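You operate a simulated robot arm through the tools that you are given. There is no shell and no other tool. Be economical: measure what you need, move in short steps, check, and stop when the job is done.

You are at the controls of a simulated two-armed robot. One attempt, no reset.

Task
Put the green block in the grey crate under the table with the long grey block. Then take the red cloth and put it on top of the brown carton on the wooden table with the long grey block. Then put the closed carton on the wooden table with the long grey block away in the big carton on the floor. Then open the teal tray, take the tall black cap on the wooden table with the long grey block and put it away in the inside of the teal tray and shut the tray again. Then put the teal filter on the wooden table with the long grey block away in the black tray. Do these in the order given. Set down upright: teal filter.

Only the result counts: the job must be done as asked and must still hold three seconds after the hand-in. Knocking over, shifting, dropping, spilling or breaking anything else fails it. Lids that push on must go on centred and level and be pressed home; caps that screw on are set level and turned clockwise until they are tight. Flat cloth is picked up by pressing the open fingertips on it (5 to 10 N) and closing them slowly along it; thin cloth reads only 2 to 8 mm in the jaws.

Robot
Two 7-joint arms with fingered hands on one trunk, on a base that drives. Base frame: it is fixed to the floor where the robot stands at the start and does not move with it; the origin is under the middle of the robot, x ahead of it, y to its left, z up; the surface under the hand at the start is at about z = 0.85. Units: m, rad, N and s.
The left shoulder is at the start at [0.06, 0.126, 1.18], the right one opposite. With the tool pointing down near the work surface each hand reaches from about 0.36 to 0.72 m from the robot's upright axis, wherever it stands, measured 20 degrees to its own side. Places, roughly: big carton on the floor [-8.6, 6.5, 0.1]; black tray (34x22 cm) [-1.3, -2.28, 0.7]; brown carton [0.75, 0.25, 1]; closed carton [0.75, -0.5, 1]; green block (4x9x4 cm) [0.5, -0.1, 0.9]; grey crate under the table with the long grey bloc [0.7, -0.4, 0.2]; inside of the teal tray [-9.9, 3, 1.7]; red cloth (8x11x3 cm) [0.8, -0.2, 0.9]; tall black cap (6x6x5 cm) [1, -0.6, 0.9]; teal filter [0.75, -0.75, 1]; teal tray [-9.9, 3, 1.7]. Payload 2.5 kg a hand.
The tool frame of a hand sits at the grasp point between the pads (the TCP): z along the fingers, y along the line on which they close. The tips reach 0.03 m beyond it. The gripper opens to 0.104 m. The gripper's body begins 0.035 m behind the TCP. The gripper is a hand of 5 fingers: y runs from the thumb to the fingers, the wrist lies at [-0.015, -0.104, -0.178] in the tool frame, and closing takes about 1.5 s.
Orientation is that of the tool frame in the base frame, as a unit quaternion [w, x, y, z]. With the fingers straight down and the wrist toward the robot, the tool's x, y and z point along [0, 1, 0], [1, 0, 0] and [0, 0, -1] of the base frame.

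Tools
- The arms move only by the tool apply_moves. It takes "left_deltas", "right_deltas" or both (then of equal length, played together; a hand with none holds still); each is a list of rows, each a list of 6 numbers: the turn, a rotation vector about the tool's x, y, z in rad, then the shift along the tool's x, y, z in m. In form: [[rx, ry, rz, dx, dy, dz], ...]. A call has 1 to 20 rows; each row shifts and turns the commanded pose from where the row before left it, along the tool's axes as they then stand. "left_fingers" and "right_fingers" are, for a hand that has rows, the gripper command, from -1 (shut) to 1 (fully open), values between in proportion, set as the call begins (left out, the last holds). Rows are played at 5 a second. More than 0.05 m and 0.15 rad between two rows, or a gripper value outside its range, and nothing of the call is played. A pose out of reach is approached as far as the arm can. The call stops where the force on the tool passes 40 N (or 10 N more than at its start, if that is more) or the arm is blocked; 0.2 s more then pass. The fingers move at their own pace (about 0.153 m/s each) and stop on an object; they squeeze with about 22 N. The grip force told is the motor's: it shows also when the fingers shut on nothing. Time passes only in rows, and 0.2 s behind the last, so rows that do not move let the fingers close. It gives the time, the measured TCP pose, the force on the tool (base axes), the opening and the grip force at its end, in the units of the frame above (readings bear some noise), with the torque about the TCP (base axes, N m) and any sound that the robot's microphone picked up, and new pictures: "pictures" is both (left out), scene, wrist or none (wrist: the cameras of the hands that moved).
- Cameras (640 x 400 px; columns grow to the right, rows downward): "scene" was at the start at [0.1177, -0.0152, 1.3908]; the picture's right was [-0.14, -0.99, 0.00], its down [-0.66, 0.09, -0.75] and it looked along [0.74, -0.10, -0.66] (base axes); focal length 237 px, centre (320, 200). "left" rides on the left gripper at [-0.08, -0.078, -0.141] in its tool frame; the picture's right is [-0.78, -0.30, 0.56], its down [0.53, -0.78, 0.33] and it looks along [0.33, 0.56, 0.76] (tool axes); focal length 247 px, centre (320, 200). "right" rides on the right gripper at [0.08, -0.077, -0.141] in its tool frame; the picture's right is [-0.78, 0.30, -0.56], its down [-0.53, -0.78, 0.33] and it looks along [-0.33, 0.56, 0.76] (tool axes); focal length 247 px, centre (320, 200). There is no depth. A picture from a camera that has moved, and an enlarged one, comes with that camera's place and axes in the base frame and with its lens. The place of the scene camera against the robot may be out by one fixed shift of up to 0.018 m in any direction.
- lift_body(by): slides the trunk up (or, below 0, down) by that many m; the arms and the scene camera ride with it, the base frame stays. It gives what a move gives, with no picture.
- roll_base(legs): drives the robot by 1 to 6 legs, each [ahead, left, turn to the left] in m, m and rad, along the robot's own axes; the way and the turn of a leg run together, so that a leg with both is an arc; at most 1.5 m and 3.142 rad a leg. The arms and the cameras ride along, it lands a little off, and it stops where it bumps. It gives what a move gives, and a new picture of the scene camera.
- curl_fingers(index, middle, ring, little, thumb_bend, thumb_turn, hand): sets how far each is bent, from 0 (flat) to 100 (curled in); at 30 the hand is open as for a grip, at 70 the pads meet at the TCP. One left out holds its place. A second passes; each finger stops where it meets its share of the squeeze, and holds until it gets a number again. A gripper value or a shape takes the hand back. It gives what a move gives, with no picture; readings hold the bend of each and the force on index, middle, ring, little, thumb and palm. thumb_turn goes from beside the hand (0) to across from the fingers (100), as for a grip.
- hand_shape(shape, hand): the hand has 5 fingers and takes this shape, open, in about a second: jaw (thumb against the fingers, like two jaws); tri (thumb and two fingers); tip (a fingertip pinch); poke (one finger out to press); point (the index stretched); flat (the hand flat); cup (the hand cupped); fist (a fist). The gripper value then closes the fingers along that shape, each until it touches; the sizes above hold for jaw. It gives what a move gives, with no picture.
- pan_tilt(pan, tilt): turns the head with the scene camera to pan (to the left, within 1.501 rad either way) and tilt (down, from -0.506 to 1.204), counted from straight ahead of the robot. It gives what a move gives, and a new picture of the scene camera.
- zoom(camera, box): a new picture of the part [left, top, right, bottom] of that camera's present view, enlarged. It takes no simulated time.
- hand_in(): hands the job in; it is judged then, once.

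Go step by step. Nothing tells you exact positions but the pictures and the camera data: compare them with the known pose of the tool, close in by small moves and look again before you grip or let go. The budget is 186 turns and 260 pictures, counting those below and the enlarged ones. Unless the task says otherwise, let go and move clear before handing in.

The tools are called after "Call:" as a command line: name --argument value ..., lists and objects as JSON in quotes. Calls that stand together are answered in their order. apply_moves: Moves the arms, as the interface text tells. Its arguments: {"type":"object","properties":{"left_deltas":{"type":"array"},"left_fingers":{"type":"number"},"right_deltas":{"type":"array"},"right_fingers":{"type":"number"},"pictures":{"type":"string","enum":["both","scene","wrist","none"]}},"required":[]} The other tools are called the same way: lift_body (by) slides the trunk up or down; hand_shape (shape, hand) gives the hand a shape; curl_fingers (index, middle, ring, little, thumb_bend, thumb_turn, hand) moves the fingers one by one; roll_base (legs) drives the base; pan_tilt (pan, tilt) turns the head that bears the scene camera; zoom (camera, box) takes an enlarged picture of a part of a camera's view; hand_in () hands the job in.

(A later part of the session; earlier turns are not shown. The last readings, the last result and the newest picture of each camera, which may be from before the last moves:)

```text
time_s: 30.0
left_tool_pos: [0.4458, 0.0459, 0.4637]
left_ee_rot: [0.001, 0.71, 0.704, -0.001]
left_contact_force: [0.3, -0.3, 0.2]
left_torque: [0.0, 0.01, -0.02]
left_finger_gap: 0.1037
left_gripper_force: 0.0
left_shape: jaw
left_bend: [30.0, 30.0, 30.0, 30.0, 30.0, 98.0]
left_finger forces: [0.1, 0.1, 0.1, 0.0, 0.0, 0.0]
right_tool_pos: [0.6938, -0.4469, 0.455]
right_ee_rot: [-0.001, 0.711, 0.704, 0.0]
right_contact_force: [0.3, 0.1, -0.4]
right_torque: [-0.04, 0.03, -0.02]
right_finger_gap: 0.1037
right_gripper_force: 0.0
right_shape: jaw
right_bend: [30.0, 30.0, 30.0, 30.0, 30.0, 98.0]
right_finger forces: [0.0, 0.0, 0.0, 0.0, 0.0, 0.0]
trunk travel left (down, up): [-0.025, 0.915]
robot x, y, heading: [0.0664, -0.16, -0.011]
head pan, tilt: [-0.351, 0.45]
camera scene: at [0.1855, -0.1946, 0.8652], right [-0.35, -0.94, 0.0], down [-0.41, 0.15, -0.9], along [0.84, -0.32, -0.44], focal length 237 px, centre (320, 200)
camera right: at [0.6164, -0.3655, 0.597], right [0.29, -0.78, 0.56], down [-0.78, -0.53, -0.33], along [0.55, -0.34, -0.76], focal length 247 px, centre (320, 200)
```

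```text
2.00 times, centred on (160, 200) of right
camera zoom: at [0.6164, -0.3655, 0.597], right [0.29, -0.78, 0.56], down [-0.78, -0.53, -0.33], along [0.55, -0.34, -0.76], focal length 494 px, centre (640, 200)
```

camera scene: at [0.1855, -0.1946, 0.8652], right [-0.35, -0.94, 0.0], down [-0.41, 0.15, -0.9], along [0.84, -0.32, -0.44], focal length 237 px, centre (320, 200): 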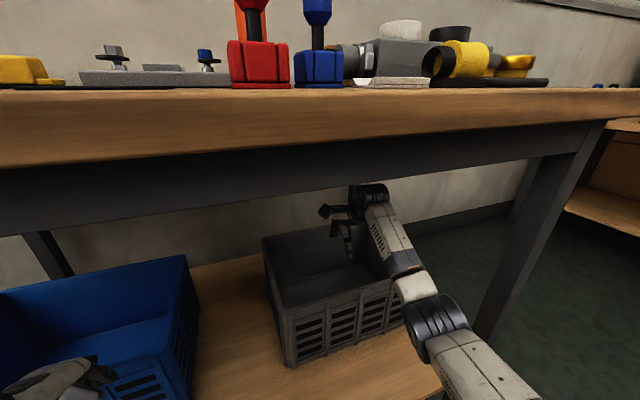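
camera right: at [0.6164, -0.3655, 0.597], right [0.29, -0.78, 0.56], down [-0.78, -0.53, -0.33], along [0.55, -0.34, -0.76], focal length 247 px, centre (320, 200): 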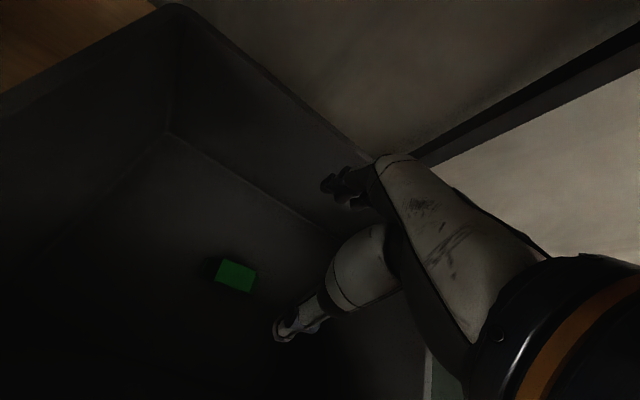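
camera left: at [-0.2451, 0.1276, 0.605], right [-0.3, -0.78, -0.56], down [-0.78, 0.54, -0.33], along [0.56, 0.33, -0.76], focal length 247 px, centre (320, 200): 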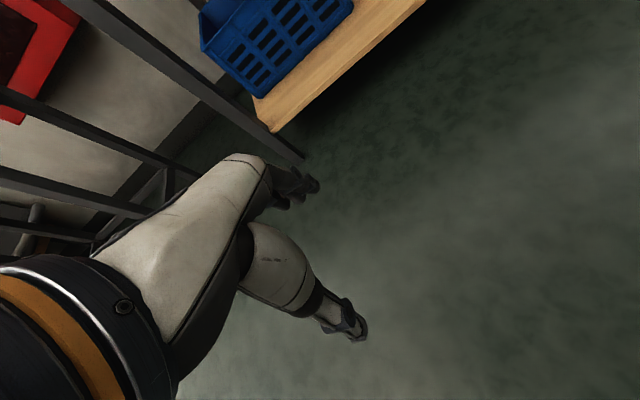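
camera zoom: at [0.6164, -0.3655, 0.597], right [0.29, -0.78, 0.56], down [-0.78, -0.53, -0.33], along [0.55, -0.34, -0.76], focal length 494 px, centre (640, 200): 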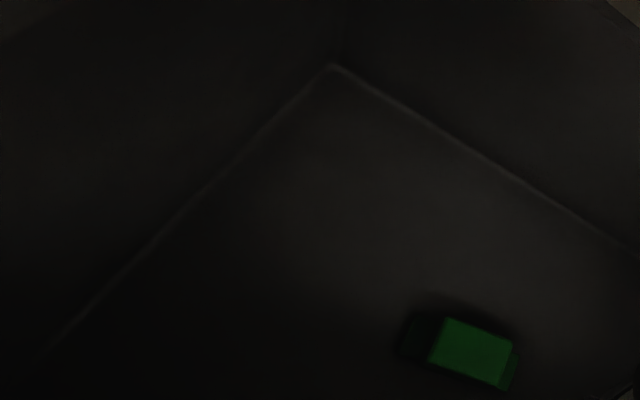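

The block lies on the crate floor. I'll raise the hand a little, back out straight, and raise the trunk again.

Call:
apply_moves --right_deltas '[[0, 0, 0, 0, 0, -0.02], [0, 0, 0, 0, 0, 0]]' --pictures "none"

Call:
roll_base --legs '[[-0.62, 0, 0], [0, 0.03, 0.01]]'

Call:
lift_body --by 0.4

Call:
lift_body --by 0.2

```text
time_s: 30.6
left_tool_pos: [0.4454, 0.0462, 0.4626]
left_ee_rot: [0.0, 0.71, 0.704, 0.0]
left_contact_force: [-0.6, -0.4, -0.3]
left_torque: [0.03, 0.02, 0.03]
left_finger_gap: 0.1038
left_gripper_force: 0.0
left_shape: jaw
left_bend: [30.0, 30.0, 30.0, 30.0, 30.0, 98.0]
left_finger forces: [0.0, 0.0, 0.0, 0.0, 0.0, 0.0]
right_tool_pos: [0.6933, -0.4455, 0.4757]
right_ee_rot: [0.0, 0.711, 0.704, -0.001]
right_contact_force: [0.1, -0.2, -0.1]
right_torque: [0.0, -0.01, 0.0]
right_finger_gap: 0.1034
right_gripper_force: 0.0
right_shape: jaw
right_bend: [30.0, 30.0, 30.0, 30.0, 30.0, 98.0]
right_finger forces: [0.1, 0.0, 0.1, 0.0, 0.0, 0.1]
trunk travel left (down, up): [-0.025, 0.915]
robot x, y, heading: [0.0613, -0.16, -0.003]
head pan, tilt: [-0.351, 0.45]
```

```text
time_s: 34.4
left_tool_pos: [-0.1689, 0.0857, 0.4625]
left_ee_rot: [0.0, 0.705, 0.709, 0.0]
left_contact_force: [0.6, -0.2, -0.1]
left_torque: [-0.02, 0.0, -0.02]
left_finger_gap: 0.1035
left_gripper_force: 0.0
left_shape: jaw
left_bend: [30.0, 30.0, 30.0, 30.0, 30.0, 98.0]
left_finger forces: [0.0, 0.0, 0.0, 0.1, 0.0, 0.1]
right_tool_pos: [0.085, -0.4024, 0.4767]
right_ee_rot: [-0.001, 0.705, 0.709, -0.001]
right_contact_force: [0.4, -1.2, -0.2]
right_torque: [-0.01, -0.02, 0.03]
right_finger_gap: 0.1036
right_gripper_force: 0.1
right_shape: jaw
right_bend: [30.0, 30.0, 30.0, 30.0, 30.0, 98.0]
right_finger forces: [0.0, 0.0, 0.0, 0.0, 0.0, 0.0]
trunk travel left (down, up): [-0.025, 0.915]
robot x, y, heading: [-0.5445, -0.1239, 0.007]
head pan, tilt: [-0.351, 0.45]
camera scene: at [-0.4259, -0.1581, 0.8652], right [-0.34, -0.94, 0.0], down [-0.41, 0.15, -0.9], along [0.85, -0.31, -0.44], focal length 237 px, centre (320, 200)
```

scene: 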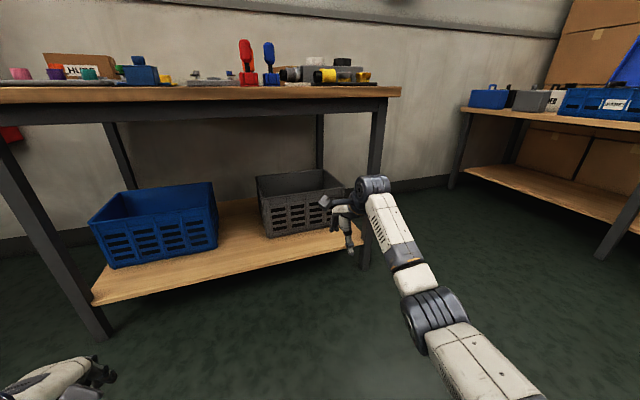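

```text
time_s: 38.3
left_tool_pos: [-0.1692, 0.0847, 0.8639]
left_ee_rot: [0.0, 0.705, 0.709, 0.0]
left_contact_force: [0.4, 1.0, -0.2]
left_torque: [-0.01, -0.02, 0.02]
left_finger_gap: 0.1036
left_gripper_force: 0.1
left_shape: jaw
left_bend: [30.0, 30.0, 30.0, 30.0, 30.0, 98.0]
left_finger forces: [0.1, 0.1, 0.0, 0.0, 0.0, 0.0]
right_tool_pos: [0.0849, -0.4015, 0.8762]
right_ee_rot: [-0.001, 0.705, 0.709, 0.0]
right_contact_force: [-0.3, -0.2, 0.1]
right_torque: [-0.05, -0.03, -0.02]
right_finger_gap: 0.1039
right_gripper_force: 0.0
right_shape: jaw
right_bend: [30.0, 30.0, 30.0, 30.0, 30.0, 98.0]
right_finger forces: [0.0, 0.0, 0.0, 0.0, 0.0, 0.0]
trunk travel left (down, up): [-0.425, 0.515]
robot x, y, heading: [-0.5498, -0.1217, 0.004]
head pan, tilt: [-0.351, 0.45]
```

```text
time_s: 40.4
left_tool_pos: [-0.169, 0.0855, 1.0625]
left_ee_rot: [0.001, 0.706, 0.709, 0.0]
left_contact_force: [0.5, 0.9, -1.1]
left_torque: [0.0, -0.02, -0.03]
left_finger_gap: 0.1036
left_gripper_force: 0.1
left_shape: jaw
left_bend: [30.0, 30.0, 30.0, 30.0, 30.0, 98.0]
left_finger forces: [0.0, 0.0, 0.1, 0.0, 0.1, 0.0]
right_tool_pos: [0.0854, -0.402, 1.0755]
right_ee_rot: [0.0, 0.705, 0.709, 0.0]
right_contact_force: [-0.4, 0.2, -0.4]
right_torque: [-0.03, 0.0, 0.01]
right_finger_gap: 0.1036
right_gripper_force: 0.1
right_shape: jaw
right_bend: [30.0, 30.0, 30.0, 30.0, 30.0, 98.0]
right_finger forces: [0.1, 0.1, 0.0, 0.0, 0.1, 0.0]
trunk travel left (down, up): [-0.625, 0.315]
robot x, y, heading: [-0.5476, -0.1254, 0.007]
head pan, tilt: [-0.351, 0.45]
```

The trunk is back up. For the cloth (about [0.78, -0.235], 8 cm wide in y) I'll use the left hand turned 90° so it closes along y, and tuck the right hand back and up.

Call:
apply_moves --left_deltas '[[0, 0, 0.1428, 0, 0, -0.005], [0, 0, 0.1428, 0, 0, -0.005], [0, 0, 0.1428, 0, 0, -0.005], [0, 0, 0.1428, 0, 0, -0.005], [0, 0, 0.1428, 0, 0, -0.005], [0, 0, 0.1428, 0, 0, -0.005], [0, 0, 0.1428, 0, 0, -0.005], [0, 0, 0.1428, 0, 0, -0.005], [0, 0, 0.1428, 0, 0, -0.005], [0, 0, 0.1428, 0, 0, -0.005], [0, 0, 0.1428, 0, 0, -0.005], [0, 0, 0, 0, 0, 0]]' --right_deltas '[[0, 0, 0, 0, -0.02, -0.014], [0, 0, 0, 0, -0.02, -0.014], [0, 0, 0, 0, -0.02, -0.014], [0, 0, 0, 0, -0.02, -0.014], [0, 0, 0, 0, -0.02, -0.014], [0, 0, 0, 0, -0.02, -0.014], [0, 0, 0, 0, -0.02, -0.014], [0, 0, 0, 0, -0.02, -0.014], [0, 0, 0, 0, -0.02, -0.014], [0, 0, 0, 0, -0.02, -0.014], [0, 0, 0, 0, 0, 0], [0, 0, 0, 0, 0, 0]]' --pictures "none"

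Call:
roll_base --legs '[[0, -0.2, -0.006], [0.3, 0, 0]]'

Call:
pan_tilt --pan 0.0 --tilt 0.6

```text
time_s: 43.0
left_tool_pos: [-0.1704, 0.0849, 1.1187]
left_ee_rot: [-0.001, 1.0, 0.001, 0.0]
left_contact_force: [-0.2, -0.7, -0.5]
left_torque: [-0.04, -0.01, -0.01]
left_finger_gap: 0.1039
left_gripper_force: 0.1
left_shape: jaw
left_bend: [30.0, 30.0, 30.0, 30.0, 30.0, 98.0]
left_finger forces: [0.1, 0.0, 0.0, 0.1, 0.0, 0.1]
right_tool_pos: [-0.1151, -0.4037, 1.2167]
right_ee_rot: [0.0, 0.705, 0.709, 0.0]
right_contact_force: [-0.2, -1.3, -0.5]
right_torque: [0.05, 0.01, -0.03]
right_finger_gap: 0.1036
right_gripper_force: 0.1
right_shape: jaw
right_bend: [30.0, 30.0, 30.0, 30.0, 30.0, 98.0]
right_finger forces: [0.1, 0.0, 0.0, 0.0, 0.0, 0.0]
trunk travel left (down, up): [-0.625, 0.315]
robot x, y, heading: [-0.5467, -0.1219, 0.002]
head pan, tilt: [-0.351, 0.45]
```

```text
time_s: 46.3
left_tool_pos: [0.1336, -0.1201, 1.1185]
left_ee_rot: [0.0, 1.0, -0.001, -0.001]
left_contact_force: [0.4, 0.1, -1.6]
left_torque: [0.04, 0.02, 0.01]
left_finger_gap: 0.1037
left_gripper_force: 0.1
left_shape: jaw
left_bend: [30.0, 30.0, 30.0, 30.0, 30.0, 98.0]
left_finger forces: [0.0, 0.0, 0.0, 0.1, 0.0, 0.0]
right_tool_pos: [0.1856, -0.6081, 1.217]
right_ee_rot: [-0.001, 0.708, 0.707, -0.001]
right_contact_force: [0.3, -0.2, -0.4]
right_torque: [0.02, 0.01, -0.02]
right_finger_gap: 0.1038
right_gripper_force: 0.0
right_shape: jaw
right_bend: [30.0, 30.0, 30.0, 30.0, 30.0, 98.0]
right_finger forces: [0.0, 0.0, 0.1, 0.0, 0.0, 0.1]
trunk travel left (down, up): [-0.625, 0.315]
robot x, y, heading: [-0.2469, -0.3288, 0.001]
head pan, tilt: [-0.351, 0.45]
camera scene: at [-0.1243, -0.3621, 1.4652], right [-0.35, -0.94, 0.0], down [-0.41, 0.15, -0.9], along [0.84, -0.31, -0.44], focal length 237 px, centre (320, 200)
```

scene: 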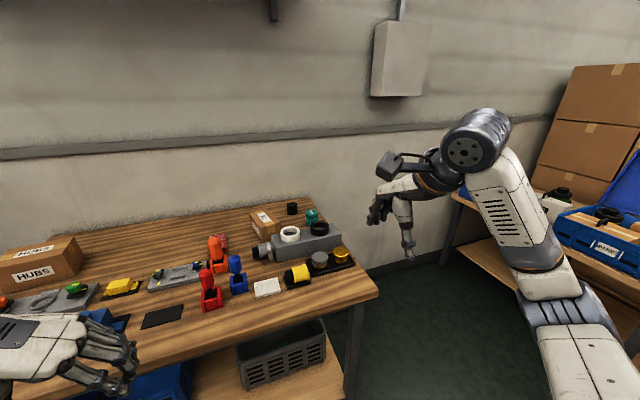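

```text
time_s: 47.1
left_tool_pos: [0.1335, -0.1212, 1.1182]
left_ee_rot: [-0.001, 1.0, -0.002, 0.0]
left_contact_force: [-0.4, -0.1, 0.0]
left_torque: [-0.02, -0.01, 0.01]
left_finger_gap: 0.1036
left_gripper_force: 0.0
left_shape: jaw
left_bend: [30.0, 30.0, 30.0, 30.0, 30.0, 98.0]
left_finger forces: [0.0, 0.0, 0.0, 0.0, 0.1, 0.0]
right_tool_pos: [0.1859, -0.6091, 1.2164]
right_ee_rot: [0.0, 0.707, 0.707, 0.0]
right_contact_force: [-0.2, -0.5, -0.5]
right_torque: [0.02, 0.02, 0.01]
right_finger_gap: 0.1038
right_gripper_force: 0.1
right_shape: jaw
right_bend: [30.0, 30.0, 30.0, 30.0, 30.0, 98.0]
right_finger forces: [0.0, 0.0, 0.0, 0.0, 0.1, 0.0]
trunk travel left (down, up): [-0.625, 0.315]
robot x, y, heading: [-0.248, -0.3288, -0.002]
head pan, tilt: [0.0, 0.6]
camera scene: at [-0.1227, -0.3306, 1.4517], right [0.0, -1.0, 0.0], down [-0.56, 0.0, -0.83], along [0.83, 0.0, -0.56], focal length 237 px, centre (320, 200)
```

scene: 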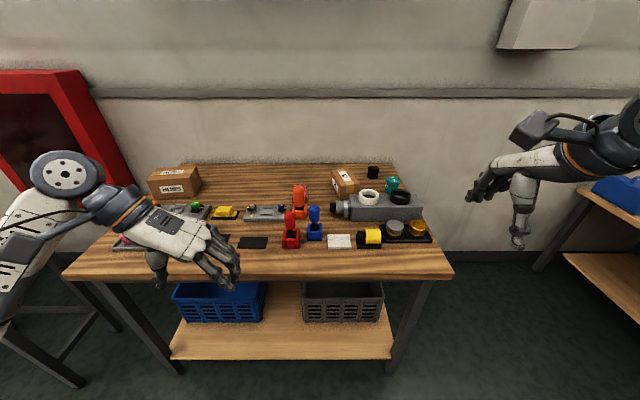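

I'll drive closer to about x = 0.12 so the cloth is within reach.

Call:
roll_base --legs '[[0.37, 0, 0]]'

Call:
zoom --camera "scene" --box '[200, 100, 440, 250]'

```text
time_s: 49.5
left_tool_pos: [0.4994, -0.1192, 1.1197]
left_ee_rot: [0.0, 1.0, 0.001, 0.0]
left_contact_force: [0.7, -0.4, -0.2]
left_torque: [-0.03, -0.01, 0.0]
left_finger_gap: 0.1037
left_gripper_force: 0.0
left_shape: jaw
left_bend: [30.0, 30.0, 30.0, 30.0, 30.0, 98.0]
left_finger forces: [0.1, 0.0, 0.0, 0.0, 0.0, 0.0]
right_tool_pos: [0.5526, -0.6076, 1.2157]
right_ee_rot: [0.0, 0.707, 0.708, -0.001]
right_contact_force: [1.0, 0.6, -0.2]
right_torque: [0.05, 0.0, 0.01]
right_finger_gap: 0.1038
right_gripper_force: 0.1
right_shape: jaw
right_bend: [30.0, 30.0, 30.0, 30.0, 30.0, 98.0]
right_finger forces: [0.0, 0.1, 0.0, 0.0, 0.0, 0.0]
trunk travel left (down, up): [-0.625, 0.315]
robot x, y, heading: [0.1219, -0.3286, 0.007]
head pan, tilt: [0.0, 0.6]
camera scene: at [0.2445, -0.3303, 1.4516], right [0.0, -1.0, 0.0], down [-0.57, 0.0, -0.82], along [0.82, 0.0, -0.57], focal length 237 px, centre (320, 200)
```

scene: 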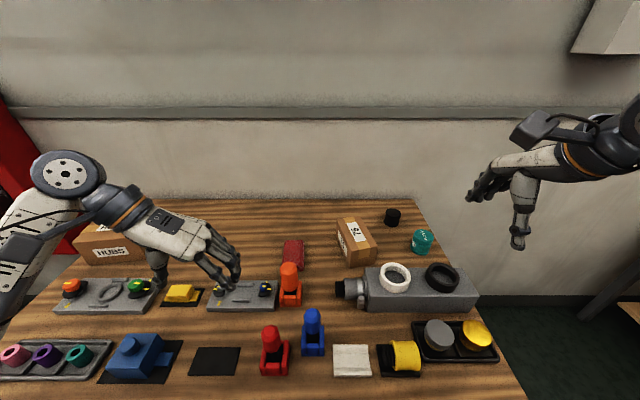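

```text
2.67 times, centred on (320, 175) of scene
camera zoom: at [0.2445, -0.3303, 1.4516], right [0.0, -1.0, 0.0], down [-0.57, 0.0, -0.82], along [0.82, 0.0, -0.57], focal length 632 px, centre (320, 267)
```

zoom: 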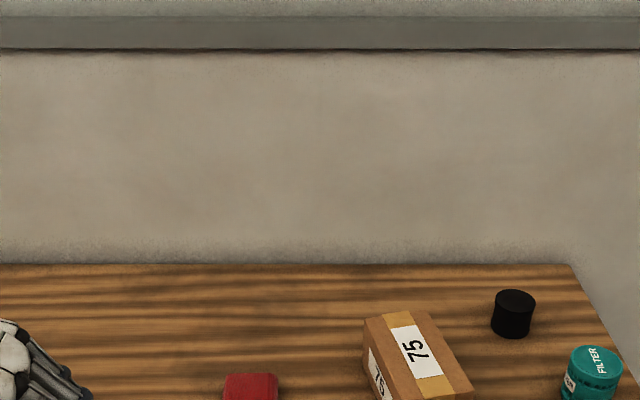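

The cloth is at about [0.779, -0.243]. I'll move the left hand over it, staying high above the orange tool.

Call:
apply_moves --left_deltas '[[0, 0, 0, 0.04, 0.0177, 0], [0, 0, 0, 0.04, 0.0177, 0], [0, 0, 0, 0.04, 0.0177, 0], [0, 0, 0, 0.04, 0.0177, 0], [0, 0, 0, 0.04, 0.0177, 0], [0, 0, 0, 0.04, 0.0177, 0], [0, 0, 0, 0.04, 0.0177, 0], [0, 0, 0, 0, 0, 0.035], [0, 0, 0, 0, 0, 0.035], [0, 0, 0, 0, 0, 0]]'

```text
time_s: 51.7
left_tool_pos: [0.691, -0.2201, 1.0361]
left_ee_rot: [0.0, 1.0, 0.001, 0.001]
left_contact_force: [0.0, 0.2, 0.4]
left_torque: [-0.02, 0.01, -0.01]
left_finger_gap: 0.1038
left_gripper_force: 0.1
left_shape: jaw
left_bend: [30.0, 30.0, 30.0, 30.0, 30.0, 98.0]
left_finger forces: [0.0, 0.0, 0.0, 0.1, 0.0, 0.0]
left hand out of reach, approached as far as the arm can: row 5, 6, 7
right_tool_pos: [0.5522, -0.6075, 1.216]
right_ee_rot: [0.0, 0.707, 0.707, 0.0]
right_contact_force: [-0.9, 0.0, 0.5]
right_torque: [0.03, 0.01, -0.01]
right_finger_gap: 0.1037
right_gripper_force: 0.2
right_shape: jaw
right_bend: [30.0, 30.0, 30.0, 30.0, 30.0, 98.0]
right_finger forces: [0.0, 0.0, 0.1, 0.0, 0.0, 0.1]
trunk travel left (down, up): [-0.625, 0.315]
robot x, y, heading: [0.1175, -0.3228, 0.004]
head pan, tilt: [0.0, 0.6]
camera scene: at [0.2439, -0.3301, 1.4517], right [0.0, -1.0, 0.0], down [-0.56, 0.0, -0.83], along [0.83, 0.0, -0.56], focal length 237 px, centre (320, 200)
camera left: at [0.6117, -0.1407, 1.1779], right [-0.78, 0.29, -0.56], down [0.53, 0.78, -0.33], along [0.34, -0.56, -0.76], focal length 247 px, centre (320, 200)
```

scene: 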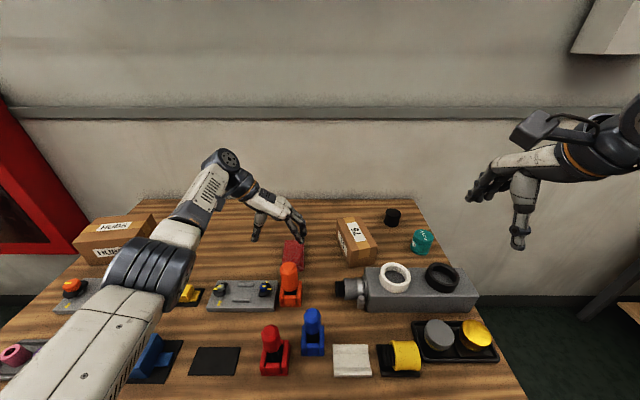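
left: 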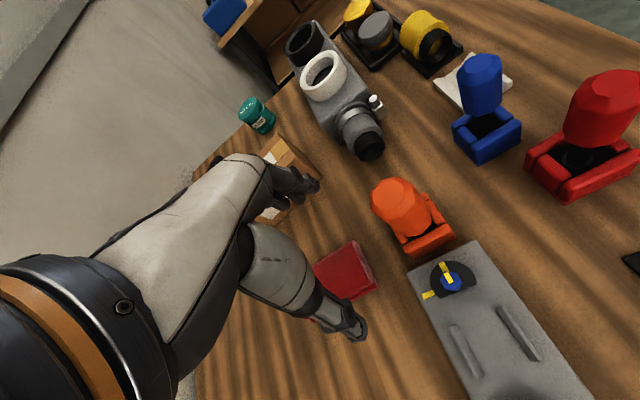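

The turned hand is short of reach by about 9 cm. I'll look down at my own base to see whether there is room to drive closer.

Call:
pan_tilt --pan 0.0 --tilt 1.2

```text
time_s: 52.7
left_tool_pos: [0.6923, -0.2186, 1.0372]
left_ee_rot: [0.001, 1.0, 0.002, 0.0]
left_contact_force: [0.5, 0.4, -0.3]
left_torque: [0.0, -0.02, 0.0]
left_finger_gap: 0.1039
left_gripper_force: 0.0
left_shape: jaw
left_bend: [30.0, 30.0, 30.0, 30.0, 30.0, 98.0]
left_finger forces: [0.0, 0.0, 0.0, 0.1, 0.0, 0.0]
right_tool_pos: [0.5531, -0.6087, 1.2158]
right_ee_rot: [-0.001, 0.707, 0.708, 0.001]
right_contact_force: [0.0, 0.2, 1.2]
right_torque: [-0.02, -0.02, -0.02]
right_finger_gap: 0.1035
right_gripper_force: 0.0
right_shape: jaw
right_bend: [30.0, 30.0, 30.0, 30.0, 30.0, 98.0]
right_finger forces: [0.0, 0.0, 0.1, 0.0, 0.0, 0.1]
trunk travel left (down, up): [-0.625, 0.315]
robot x, y, heading: [0.1185, -0.3286, 0.002]
head pan, tilt: [0.0, 1.201]
camera scene: at [0.2116, -0.3303, 1.4071], right [0.0, -1.0, 0.0], down [-0.93, 0.0, -0.36], along [0.36, 0.0, -0.93], focal length 237 px, centre (320, 200)
```

scene: 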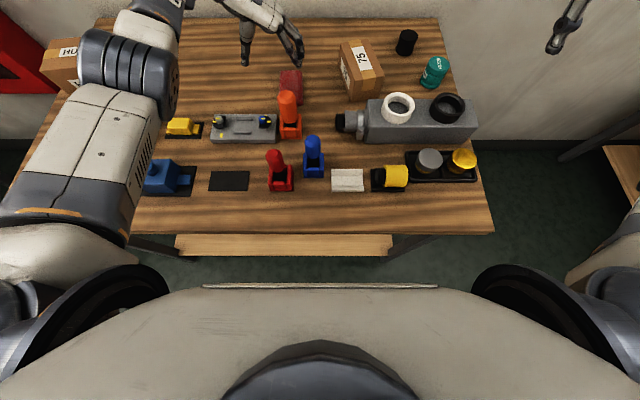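

The chest still has about 12 cm to the table edge. I'll lift the hand slightly and creep forward 0.06 m.

Call:
roll_base --legs '[[0.03, 0, 0], [0.03, 0, 0]]'

Call:
apply_moves --left_deltas '[[0, 0, 0, 0.02, 0.005, 0], [0, 0, 0, 0.02, 0.005, 0], [0, 0, 0, 0, 0.005, 0]]'

```text
time_s: 54.0
left_tool_pos: [0.7525, -0.2204, 1.0355]
left_ee_rot: [0.0, 1.0, 0.001, 0.0]
left_contact_force: [-0.2, -0.6, 0.6]
left_torque: [0.04, 0.04, -0.04]
left_finger_gap: 0.1038
left_gripper_force: 0.1
left_shape: jaw
left_bend: [30.0, 30.0, 30.0, 30.0, 30.0, 98.0]
left_finger forces: [0.1, 0.0, 0.0, 0.1, 0.0, 0.0]
right_tool_pos: [0.6151, -0.6084, 1.2167]
right_ee_rot: [-0.001, 0.707, 0.707, 0.0]
right_contact_force: [0.4, 0.4, 0.4]
right_torque: [0.01, 0.0, 0.0]
right_finger_gap: 0.1037
right_gripper_force: 0.0
right_shape: jaw
right_bend: [30.0, 30.0, 30.0, 30.0, 30.0, 98.0]
right_finger forces: [0.0, 0.0, 0.0, 0.1, 0.1, 0.0]
trunk travel left (down, up): [-0.625, 0.315]
robot x, y, heading: [0.1811, -0.3275, -0.002]
head pan, tilt: [0.0, 1.201]
camera scene: at [0.2736, -0.3303, 1.4069], right [0.0, -1.0, 0.0], down [-0.93, 0.0, -0.36], along [0.36, 0.0, -0.93], focal length 237 px, centre (320, 200)
```

scene: 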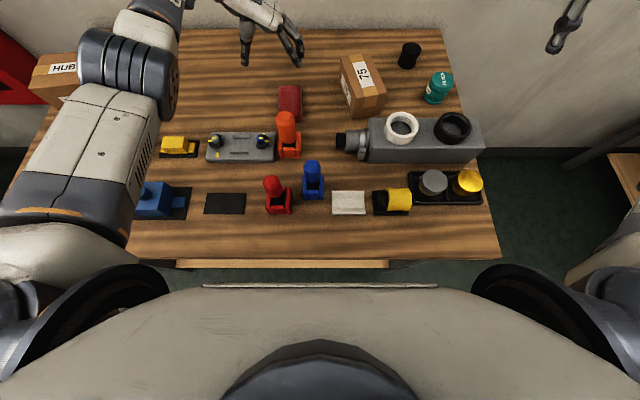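

```text
time_s: 54.8
left_tool_pos: [0.7575, -0.2301, 1.0347]
left_ee_rot: [0.0, 1.0, 0.001, 0.001]
left_contact_force: [-0.2, 0.1, 0.1]
left_torque: [0.0, -0.02, 0.04]
left_finger_gap: 0.104
left_gripper_force: 0.0
left_shape: jaw
left_bend: [30.0, 30.0, 30.0, 30.0, 30.0, 98.0]
left_finger forces: [0.0, 0.1, 0.0, 0.0, 0.1, 0.0]
left hand out of reach, approached as far as the arm can: row 1, 2
right_tool_pos: [0.6123, -0.6095, 1.2166]
right_ee_rot: [-0.001, 0.706, 0.708, 0.001]
right_contact_force: [-0.9, -0.7, 0.4]
right_torque: [0.01, 0.01, 0.0]
right_finger_gap: 0.1038
right_gripper_force: 0.0
right_shape: jaw
right_bend: [30.0, 30.0, 30.0, 30.0, 30.0, 98.0]
right_finger forces: [0.0, 0.1, 0.0, 0.0, 0.0, 0.0]
trunk travel left (down, up): [-0.625, 0.315]
robot x, y, heading: [0.1795, -0.3296, 0.001]
head pan, tilt: [0.0, 1.201]
camera scene: at [0.2721, -0.3305, 1.4071], right [0.0, -1.0, 0.0], down [-0.93, 0.0, -0.36], along [0.36, 0.0, -0.93], focal length 237 px, centre (320, 200)
camera left: at [0.6775, -0.1515, 1.1752], right [-0.78, 0.29, -0.56], down [0.53, 0.78, -0.33], along [0.34, -0.56, -0.76], focal length 247 px, centre (320, 200)
```

scene: 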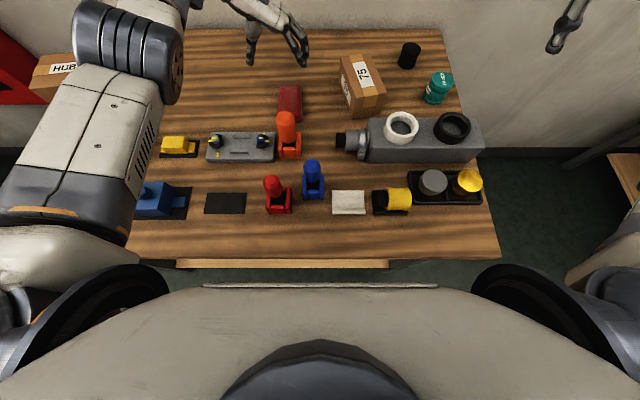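
left: 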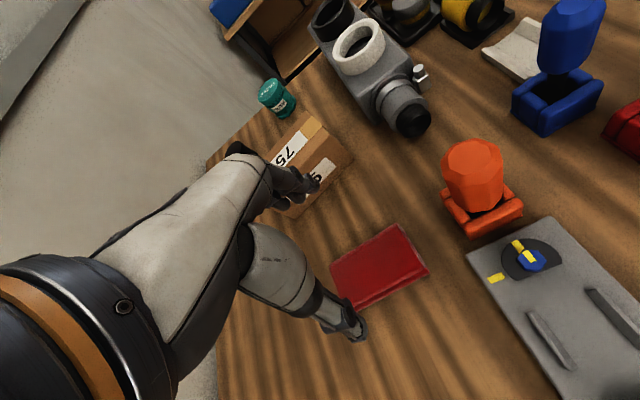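

The wrist view gives the cloth as x 0.72–0.82, y -0.27 to -0.21, centre [0.77, -0.24]. I'll lower the trunk 0.1 m, then centre and look again.

Call:
lift_body --by -0.1

Call:
apply_moves --left_deltas '[[0, 0, 0, 0.012, 0.01, 0], [0, 0, 0, 0, 0, 0]]' --pictures "wrist"

```text
time_s: 56.1
left_tool_pos: [0.7574, -0.2305, 0.9334]
left_ee_rot: [0.0, 1.0, 0.001, 0.0]
left_contact_force: [-0.9, 0.3, 0.2]
left_torque: [-0.03, 0.04, -0.02]
left_finger_gap: 0.1038
left_gripper_force: 0.0
left_shape: jaw
left_bend: [30.0, 30.0, 30.0, 30.0, 30.0, 98.0]
left_finger forces: [0.0, 0.0, 0.0, 0.1, 0.0, 0.0]
right_tool_pos: [0.6128, -0.6087, 1.116]
right_ee_rot: [0.0, 0.707, 0.708, 0.0]
right_contact_force: [-0.8, 0.2, -0.3]
right_torque: [-0.01, 0.02, -0.01]
right_finger_gap: 0.1035
right_gripper_force: 0.1
right_shape: jaw
right_bend: [30.0, 30.0, 30.0, 30.0, 30.0, 98.0]
right_finger forces: [0.1, 0.0, 0.1, 0.0, 0.0, 0.0]
trunk travel left (down, up): [-0.525, 0.415]
robot x, y, heading: [0.1827, -0.3231, 0.002]
head pan, tilt: [0.0, 1.201]
```

```text
time_s: 56.7
left_tool_pos: [0.7559, -0.2381, 0.9328]
left_ee_rot: [0.0, 1.0, 0.001, 0.001]
left_contact_force: [0.1, 0.2, 0.3]
left_torque: [-0.05, -0.01, -0.01]
left_finger_gap: 0.1035
left_gripper_force: 0.1
left_shape: jaw
left_bend: [30.0, 30.0, 30.0, 30.0, 30.0, 98.0]
left_finger forces: [0.0, 0.1, 0.1, 0.0, 0.1, 0.0]
left hand out of reach, approached as far as the arm can: row 1
right_tool_pos: [0.6138, -0.6079, 1.1175]
right_ee_rot: [0.001, 0.707, 0.708, 0.0]
right_contact_force: [0.1, 0.1, -0.3]
right_torque: [0.01, 0.01, -0.01]
right_finger_gap: 0.1037
right_gripper_force: 0.0
right_shape: jaw
right_bend: [30.0, 30.0, 30.0, 30.0, 30.0, 98.0]
right_finger forces: [0.0, 0.1, 0.0, 0.1, 0.0, 0.0]
trunk travel left (down, up): [-0.525, 0.415]
robot x, y, heading: [0.184, -0.3263, 0.001]
head pan, tilt: [0.0, 1.201]
camera left: at [0.676, -0.16, 1.0738], right [-0.78, 0.29, -0.56], down [0.53, 0.78, -0.33], along [0.34, -0.56, -0.76], focal length 247 px, centre (320, 200)
```

left: 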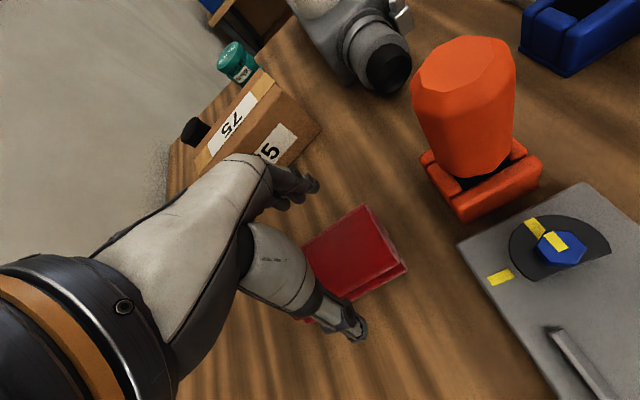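

The hand straddles the cloth. I'll lower the last 4.5 cm with the trunk, then close on the cloth.

Call:
lift_body --by -0.045

Call:
apply_moves --left_deltas '[[0, 0, 0, 0, 0, 0], [0, 0, 0, 0, 0, 0], [0, 0, 0, 0, 0, 0], [0, 0, 0, 0, 0, 0], [0, 0, 0, 0, 0, 0], [0, 0, 0, 0, 0, 0], [0, 0, 0, 0, 0, 0], [0, 0, 0, 0, 0, 0], [0, 0, 0, 0, 0, 0]]' --left_fingers -1 --pictures "wrist"

```text
time_s: 57.5
left_tool_pos: [0.7552, -0.2382, 0.8864]
left_ee_rot: [0.0, 1.0, 0.001, 0.001]
left_contact_force: [-0.1, 0.4, 0.0]
left_torque: [-0.01, 0.03, 0.0]
left_finger_gap: 0.1037
left_gripper_force: 0.1
left_shape: jaw
left_bend: [30.0, 30.0, 30.0, 30.0, 30.0, 98.0]
left_finger forces: [0.0, 0.1, 0.1, 0.0, 0.0, 0.0]
right_tool_pos: [0.6119, -0.6076, 1.0731]
right_ee_rot: [0.0, 0.706, 0.708, 0.0]
right_contact_force: [0.1, -0.7, 0.4]
right_torque: [0.02, 0.0, 0.0]
right_finger_gap: 0.1038
right_gripper_force: 0.0
right_shape: jaw
right_bend: [30.0, 30.0, 30.0, 30.0, 30.0, 98.0]
right_finger forces: [0.1, 0.0, 0.1, 0.0, 0.1, 0.0]
trunk travel left (down, up): [-0.48, 0.46]
robot x, y, heading: [0.1801, -0.3295, -0.002]
head pan, tilt: [0.0, 1.201]
```

```text
time_s: 59.5
left_tool_pos: [0.7555, -0.2382, 0.887]
left_ee_rot: [0.001, 1.0, 0.001, 0.001]
left_contact_force: [0.3, -0.6, -0.1]
left_torque: [0.0, 0.02, -0.05]
left_finger_gap: 0.0643
left_gripper_force: 22.3
left_shape: jaw
left_bend: [28.0, 40.0, 37.0, 42.0, 64.0, 99.0]
left_finger forces: [10.7, 5.6, 2.5, 1.1, 20.1, 0.0]
right_tool_pos: [0.6123, -0.609, 1.0715]
right_ee_rot: [0.0, 0.706, 0.708, -0.001]
right_contact_force: [0.4, 0.1, -0.7]
right_torque: [0.02, -0.01, 0.0]
right_finger_gap: 0.1035
right_gripper_force: 0.0
right_shape: jaw
right_bend: [30.0, 30.0, 30.0, 30.0, 30.0, 98.0]
right_finger forces: [0.0, 0.1, 0.0, 0.0, 0.0, 0.0]
trunk travel left (down, up): [-0.48, 0.46]
robot x, y, heading: [0.1854, -0.3269, -0.001]
head pan, tilt: [0.0, 1.201]
camera left: at [0.6761, -0.1599, 1.0286], right [-0.78, 0.29, -0.56], down [0.53, 0.78, -0.33], along [0.34, -0.56, -0.76], focal length 247 px, centre (320, 200)
```

left: 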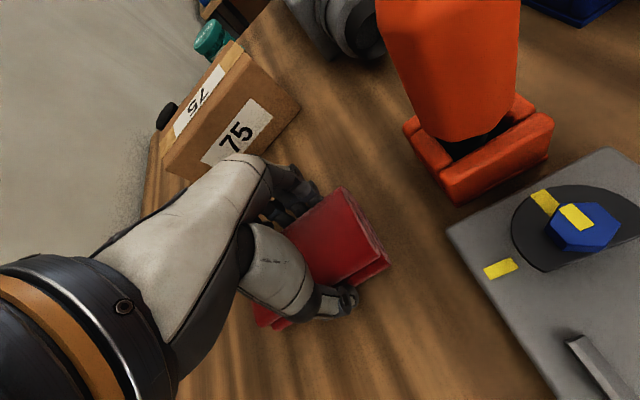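

The cloth is gripped at 64 mm. I'll lift with the trunk and check.

Call:
lift_body --by 0.25

Call:
pan_tilt --pan 0.3 --tilt 0.7

```text
time_s: 62.1
left_tool_pos: [0.7573, -0.2385, 1.1356]
left_ee_rot: [-0.001, 1.0, 0.001, 0.0]
left_contact_force: [-0.2, -0.5, 1.0]
left_torque: [0.01, 0.03, -0.03]
left_finger_gap: 0.0642
left_gripper_force: 22.1
left_shape: jaw
left_bend: [28.0, 40.0, 37.0, 42.0, 64.0, 99.0]
left_finger forces: [10.7, 5.6, 2.4, 1.2, 20.0, 0.0]
right_tool_pos: [0.6113, -0.6086, 1.321]
right_ee_rot: [0.0, 0.706, 0.708, 0.0]
right_contact_force: [-0.1, -0.1, -0.2]
right_torque: [0.0, 0.01, 0.0]
right_finger_gap: 0.1037
right_gripper_force: 0.0
right_shape: jaw
right_bend: [30.0, 30.0, 30.0, 30.0, 30.0, 98.0]
right_finger forces: [0.0, 0.0, 0.0, 0.0, 0.0, 0.0]
trunk travel left (down, up): [-0.73, 0.21]
robot x, y, heading: [0.1784, -0.3278, -0.003]
head pan, tilt: [0.0, 1.201]
```

```text
time_s: 63.1
left_tool_pos: [0.7553, -0.2388, 1.1353]
left_ee_rot: [0.001, 1.0, 0.001, 0.001]
left_contact_force: [0.6, 0.5, -0.2]
left_torque: [0.0, 0.0, -0.03]
left_finger_gap: 0.0641
left_gripper_force: 22.2
left_shape: jaw
left_bend: [28.0, 40.0, 37.0, 42.0, 64.0, 99.0]
left_finger forces: [10.7, 5.7, 2.4, 1.1, 20.0, 0.0]
right_tool_pos: [0.6143, -0.6081, 1.323]
right_ee_rot: [0.0, 0.706, 0.708, 0.0]
right_contact_force: [-0.8, 0.3, -0.4]
right_torque: [0.02, -0.01, 0.01]
right_finger_gap: 0.1036
right_gripper_force: 0.1
right_shape: jaw
right_bend: [30.0, 30.0, 30.0, 30.0, 30.0, 98.0]
right_finger forces: [0.0, 0.0, 0.0, 0.1, 0.1, 0.0]
trunk travel left (down, up): [-0.73, 0.21]
robot x, y, heading: [0.1808, -0.3257, 0.001]
head pan, tilt: [0.3, 0.7]
camera scene: at [0.2972, -0.3052, 1.548], right [0.3, -0.96, 0.0], down [-0.62, -0.19, -0.76], along [0.73, 0.23, -0.64], focal length 237 px, centre (320, 200)
```

scene: 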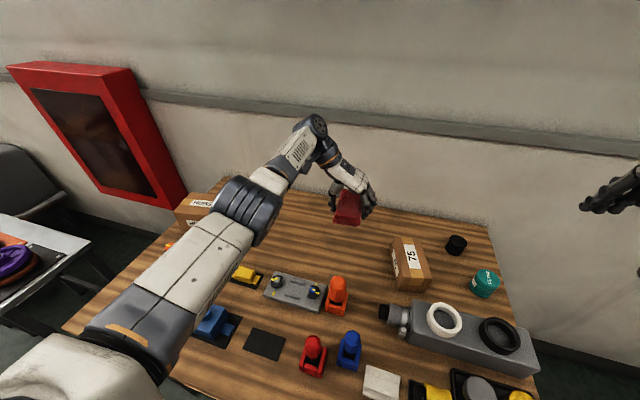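

The cloth is lifted cleanly. I'll raise the trunk 0.12 m more and slide left to bring the hand toward the brown HUBS carton.

Call:
lift_body --by 0.12

Call:
roll_base --legs '[[0, 0.36, 0]]'

Call:
apply_moves --left_deltas '[[0, 0, 0, 0, 0, 0]]' --pictures "wrist"

```text
time_s: 64.6
left_tool_pos: [0.7558, -0.2379, 1.2557]
left_ee_rot: [0.0, 1.0, 0.001, 0.0]
left_contact_force: [-0.2, 0.5, -0.8]
left_torque: [0.0, 0.02, 0.0]
left_finger_gap: 0.0641
left_gripper_force: 21.7
left_shape: jaw
left_bend: [28.0, 40.0, 37.0, 42.0, 64.0, 99.0]
left_finger forces: [10.7, 5.7, 2.5, 1.1, 20.0, 0.0]
right_tool_pos: [0.6134, -0.6096, 1.4423]
right_ee_rot: [0.0, 0.707, 0.707, 0.0]
right_contact_force: [0.7, 0.1, -0.1]
right_torque: [0.01, -0.04, -0.03]
right_finger_gap: 0.1037
right_gripper_force: 0.1
right_shape: jaw
right_bend: [30.0, 30.0, 30.0, 30.0, 30.0, 98.0]
right_finger forces: [0.1, 0.0, 0.0, 0.0, 0.1, 0.0]
trunk travel left (down, up): [-0.85, 0.09]
robot x, y, heading: [0.1859, -0.3238, -0.006]
head pan, tilt: [0.3, 0.7]
```

```text
time_s: 66.9
left_tool_pos: [0.7579, 0.1153, 1.2573]
left_ee_rot: [0.0, 1.0, -0.003, 0.001]
left_contact_force: [-0.4, -0.5, 0.5]
left_torque: [0.0, -0.03, 0.02]
left_finger_gap: 0.0644
left_gripper_force: 22.3
left_shape: jaw
left_bend: [28.0, 40.0, 37.0, 42.0, 64.0, 99.0]
left_finger forces: [10.7, 5.8, 2.5, 1.0, 20.0, 0.0]
right_tool_pos: [0.6129, -0.2521, 1.442]
right_ee_rot: [-0.001, 0.709, 0.705, 0.0]
right_contact_force: [0.4, 0.2, -0.4]
right_torque: [-0.02, -0.03, 0.01]
right_finger_gap: 0.1037
right_gripper_force: 0.0
right_shape: jaw
right_bend: [30.0, 30.0, 30.0, 30.0, 30.0, 98.0]
right_finger forces: [0.1, 0.1, 0.1, 0.0, 0.0, 0.0]
trunk travel left (down, up): [-0.85, 0.09]
robot x, y, heading: [0.1808, 0.0378, -0.006]
head pan, tilt: [0.3, 0.7]
camera scene: at [0.2985, 0.0533, 1.668], right [0.29, -0.96, 0.0], down [-0.62, -0.19, -0.76], along [0.73, 0.22, -0.64], focal length 237 px, centre (320, 200)
```

scene: 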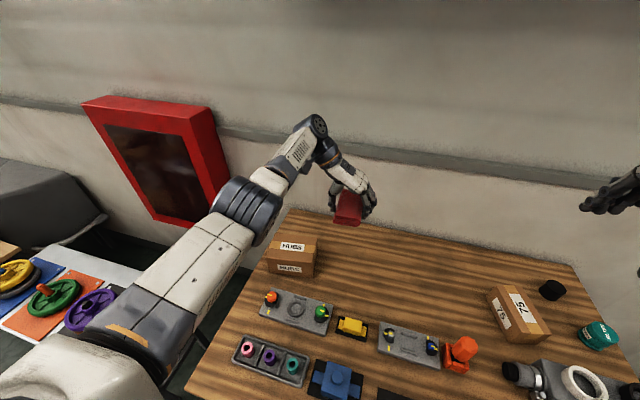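

```text
time_s: 67.3
left_tool_pos: [0.758, 0.115, 1.2561]
left_ee_rot: [0.001, 1.0, -0.003, 0.002]
left_contact_force: [0.3, 0.1, -0.7]
left_torque: [0.01, -0.01, -0.01]
left_finger_gap: 0.0642
left_gripper_force: 21.6
left_shape: jaw
left_bend: [28.0, 40.0, 37.0, 42.0, 64.0, 99.0]
left_finger forces: [10.8, 5.8, 2.4, 1.1, 20.0, 0.0]
right_tool_pos: [0.6116, -0.2531, 1.4423]
right_ee_rot: [0.0, 0.709, 0.705, 0.0]
right_contact_force: [-0.3, -0.5, 0.4]
right_torque: [-0.01, 0.03, 0.03]
right_finger_gap: 0.1039
right_gripper_force: 0.1
right_shape: jaw
right_bend: [30.0, 30.0, 30.0, 30.0, 30.0, 98.0]
right_finger forces: [0.1, 0.1, 0.0, 0.1, 0.1, 0.0]
trunk travel left (down, up): [-0.85, 0.09]
robot x, y, heading: [0.1825, 0.0346, -0.001]
head pan, tilt: [0.3, 0.7]
camera left: at [0.6784, 0.1951, 1.3988], right [-0.77, 0.3, -0.56], down [0.54, 0.77, -0.33], along [0.33, -0.56, -0.76], focal length 247 px, centre (320, 200)
```

left: 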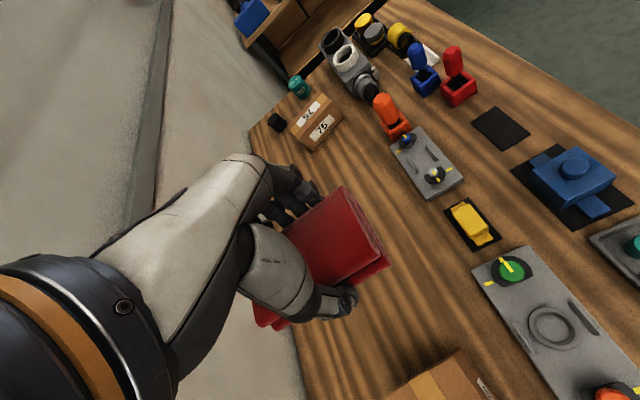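

The HUBS carton is to the left of the hand. I'll zoom on it to get its top height and centre.

Call:
zoom --camera "scene" --box '[230, 210, 390, 310]'

Call:
zoom --camera "left" --box '[320, 250, 560, 400]'

```text
4.00 times, centred on (310, 260) of scene
camera zoom: at [0.2985, 0.0525, 1.6681], right [0.29, -0.96, 0.0], down [-0.62, -0.19, -0.77], along [0.73, 0.22, -0.64], focal length 948 px, centre (360, -40)
```

zoom: 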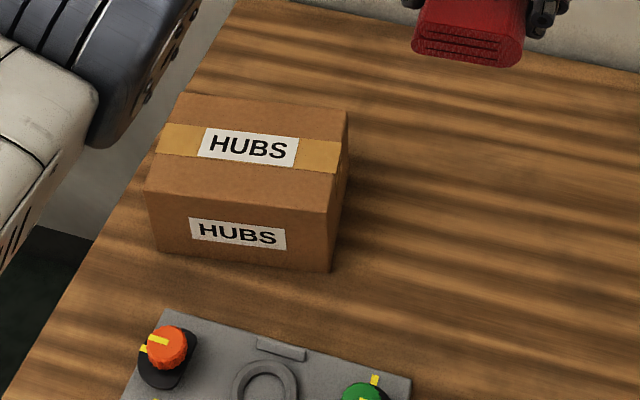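

```text
2.67 times, centred on (440, 325) of left
camera zoom: at [0.6784, 0.1951, 1.3988], right [-0.77, 0.3, -0.56], down [0.54, 0.77, -0.33], along [0.33, -0.56, -0.76], focal length 659 px, centre (0, -133)
```

zoom: 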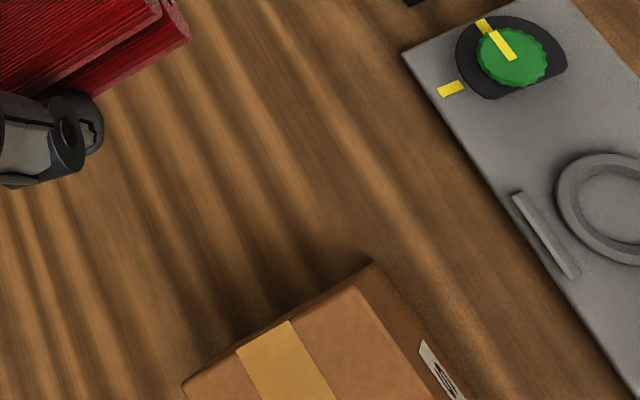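

The carton's top is at z ≈ 0.945, centred near [0.82, 0.317], its long side along y. I'll turn the hand back by about 95° so the cloth lies along the carton, still at height.

Call:
apply_moves --left_deltas '[[0, 0, -0.1375, 0, 0, 0], [0, 0, -0.1375, 0, 0, 0], [0, 0, -0.1375, 0, 0, 0], [0, 0, -0.1375, 0, 0, 0], [0, 0, -0.1375, 0, 0, 0], [0, 0, -0.1375, 0, 0, 0], [0, 0, -0.1375, 0, 0, 0], [0, 0, -0.1375, 0, 0, 0], [0, 0, -0.1375, 0, 0, 0], [0, 0, -0.1375, 0, 0, 0], [0, 0, -0.1375, 0, 0, 0], [0, 0, -0.1375, 0, 0, 0], [0, 0, 0, 0.045, 0, 0], [0, 0, 0, 0.045, 0, 0], [0, 0, 0, 0.045, 0, 0], [0, 0, 0, 0.045, 0, 0], [0, 0, 0, 0, 0, 0]]'

```text
time_s: 70.9
left_tool_pos: [0.7454, 0.2931, 1.2586]
left_ee_rot: [0.001, 0.681, 0.733, 0.002]
left_contact_force: [1.5, 0.0, -0.9]
left_torque: [-0.03, 0.02, 0.02]
left_finger_gap: 0.064
left_gripper_force: 22.0
left_shape: jaw
left_bend: [28.0, 40.0, 37.0, 42.0, 64.0, 99.0]
left_finger forces: [10.8, 5.6, 2.5, 1.1, 19.9, 0.1]
right_tool_pos: [0.6129, -0.2527, 1.4415]
right_ee_rot: [0.0, 0.709, 0.705, -0.001]
right_contact_force: [-0.1, -0.1, 0.0]
right_torque: [-0.01, -0.02, -0.03]
right_finger_gap: 0.1038
right_gripper_force: 0.0
right_shape: jaw
right_bend: [30.0, 30.0, 30.0, 30.0, 30.0, 98.0]
right_finger forces: [0.1, 0.0, 0.0, 0.0, 0.0, 0.1]
trunk travel left (down, up): [-0.85, 0.09]
robot x, y, heading: [0.1835, 0.0316, -0.008]
head pan, tilt: [0.3, 0.7]
camera scene: at [0.2986, 0.0523, 1.668], right [0.29, -0.96, 0.0], down [-0.62, -0.19, -0.76], along [0.73, 0.22, -0.64], focal length 237 px, centre (320, 200)
camera left: at [0.6728, 0.2099, 1.4009], right [-0.24, -0.8, -0.56], down [-0.81, 0.48, -0.33], along [0.53, 0.37, -0.76], focal length 247 px, centre (320, 200)
```

scene: 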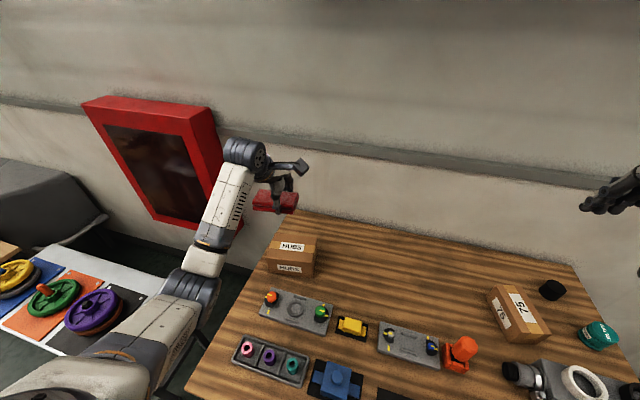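
left: 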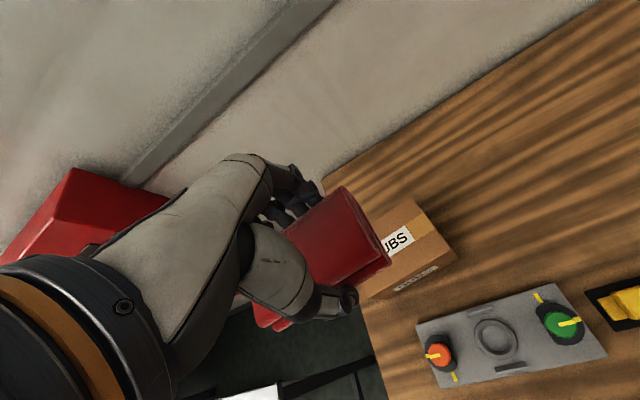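

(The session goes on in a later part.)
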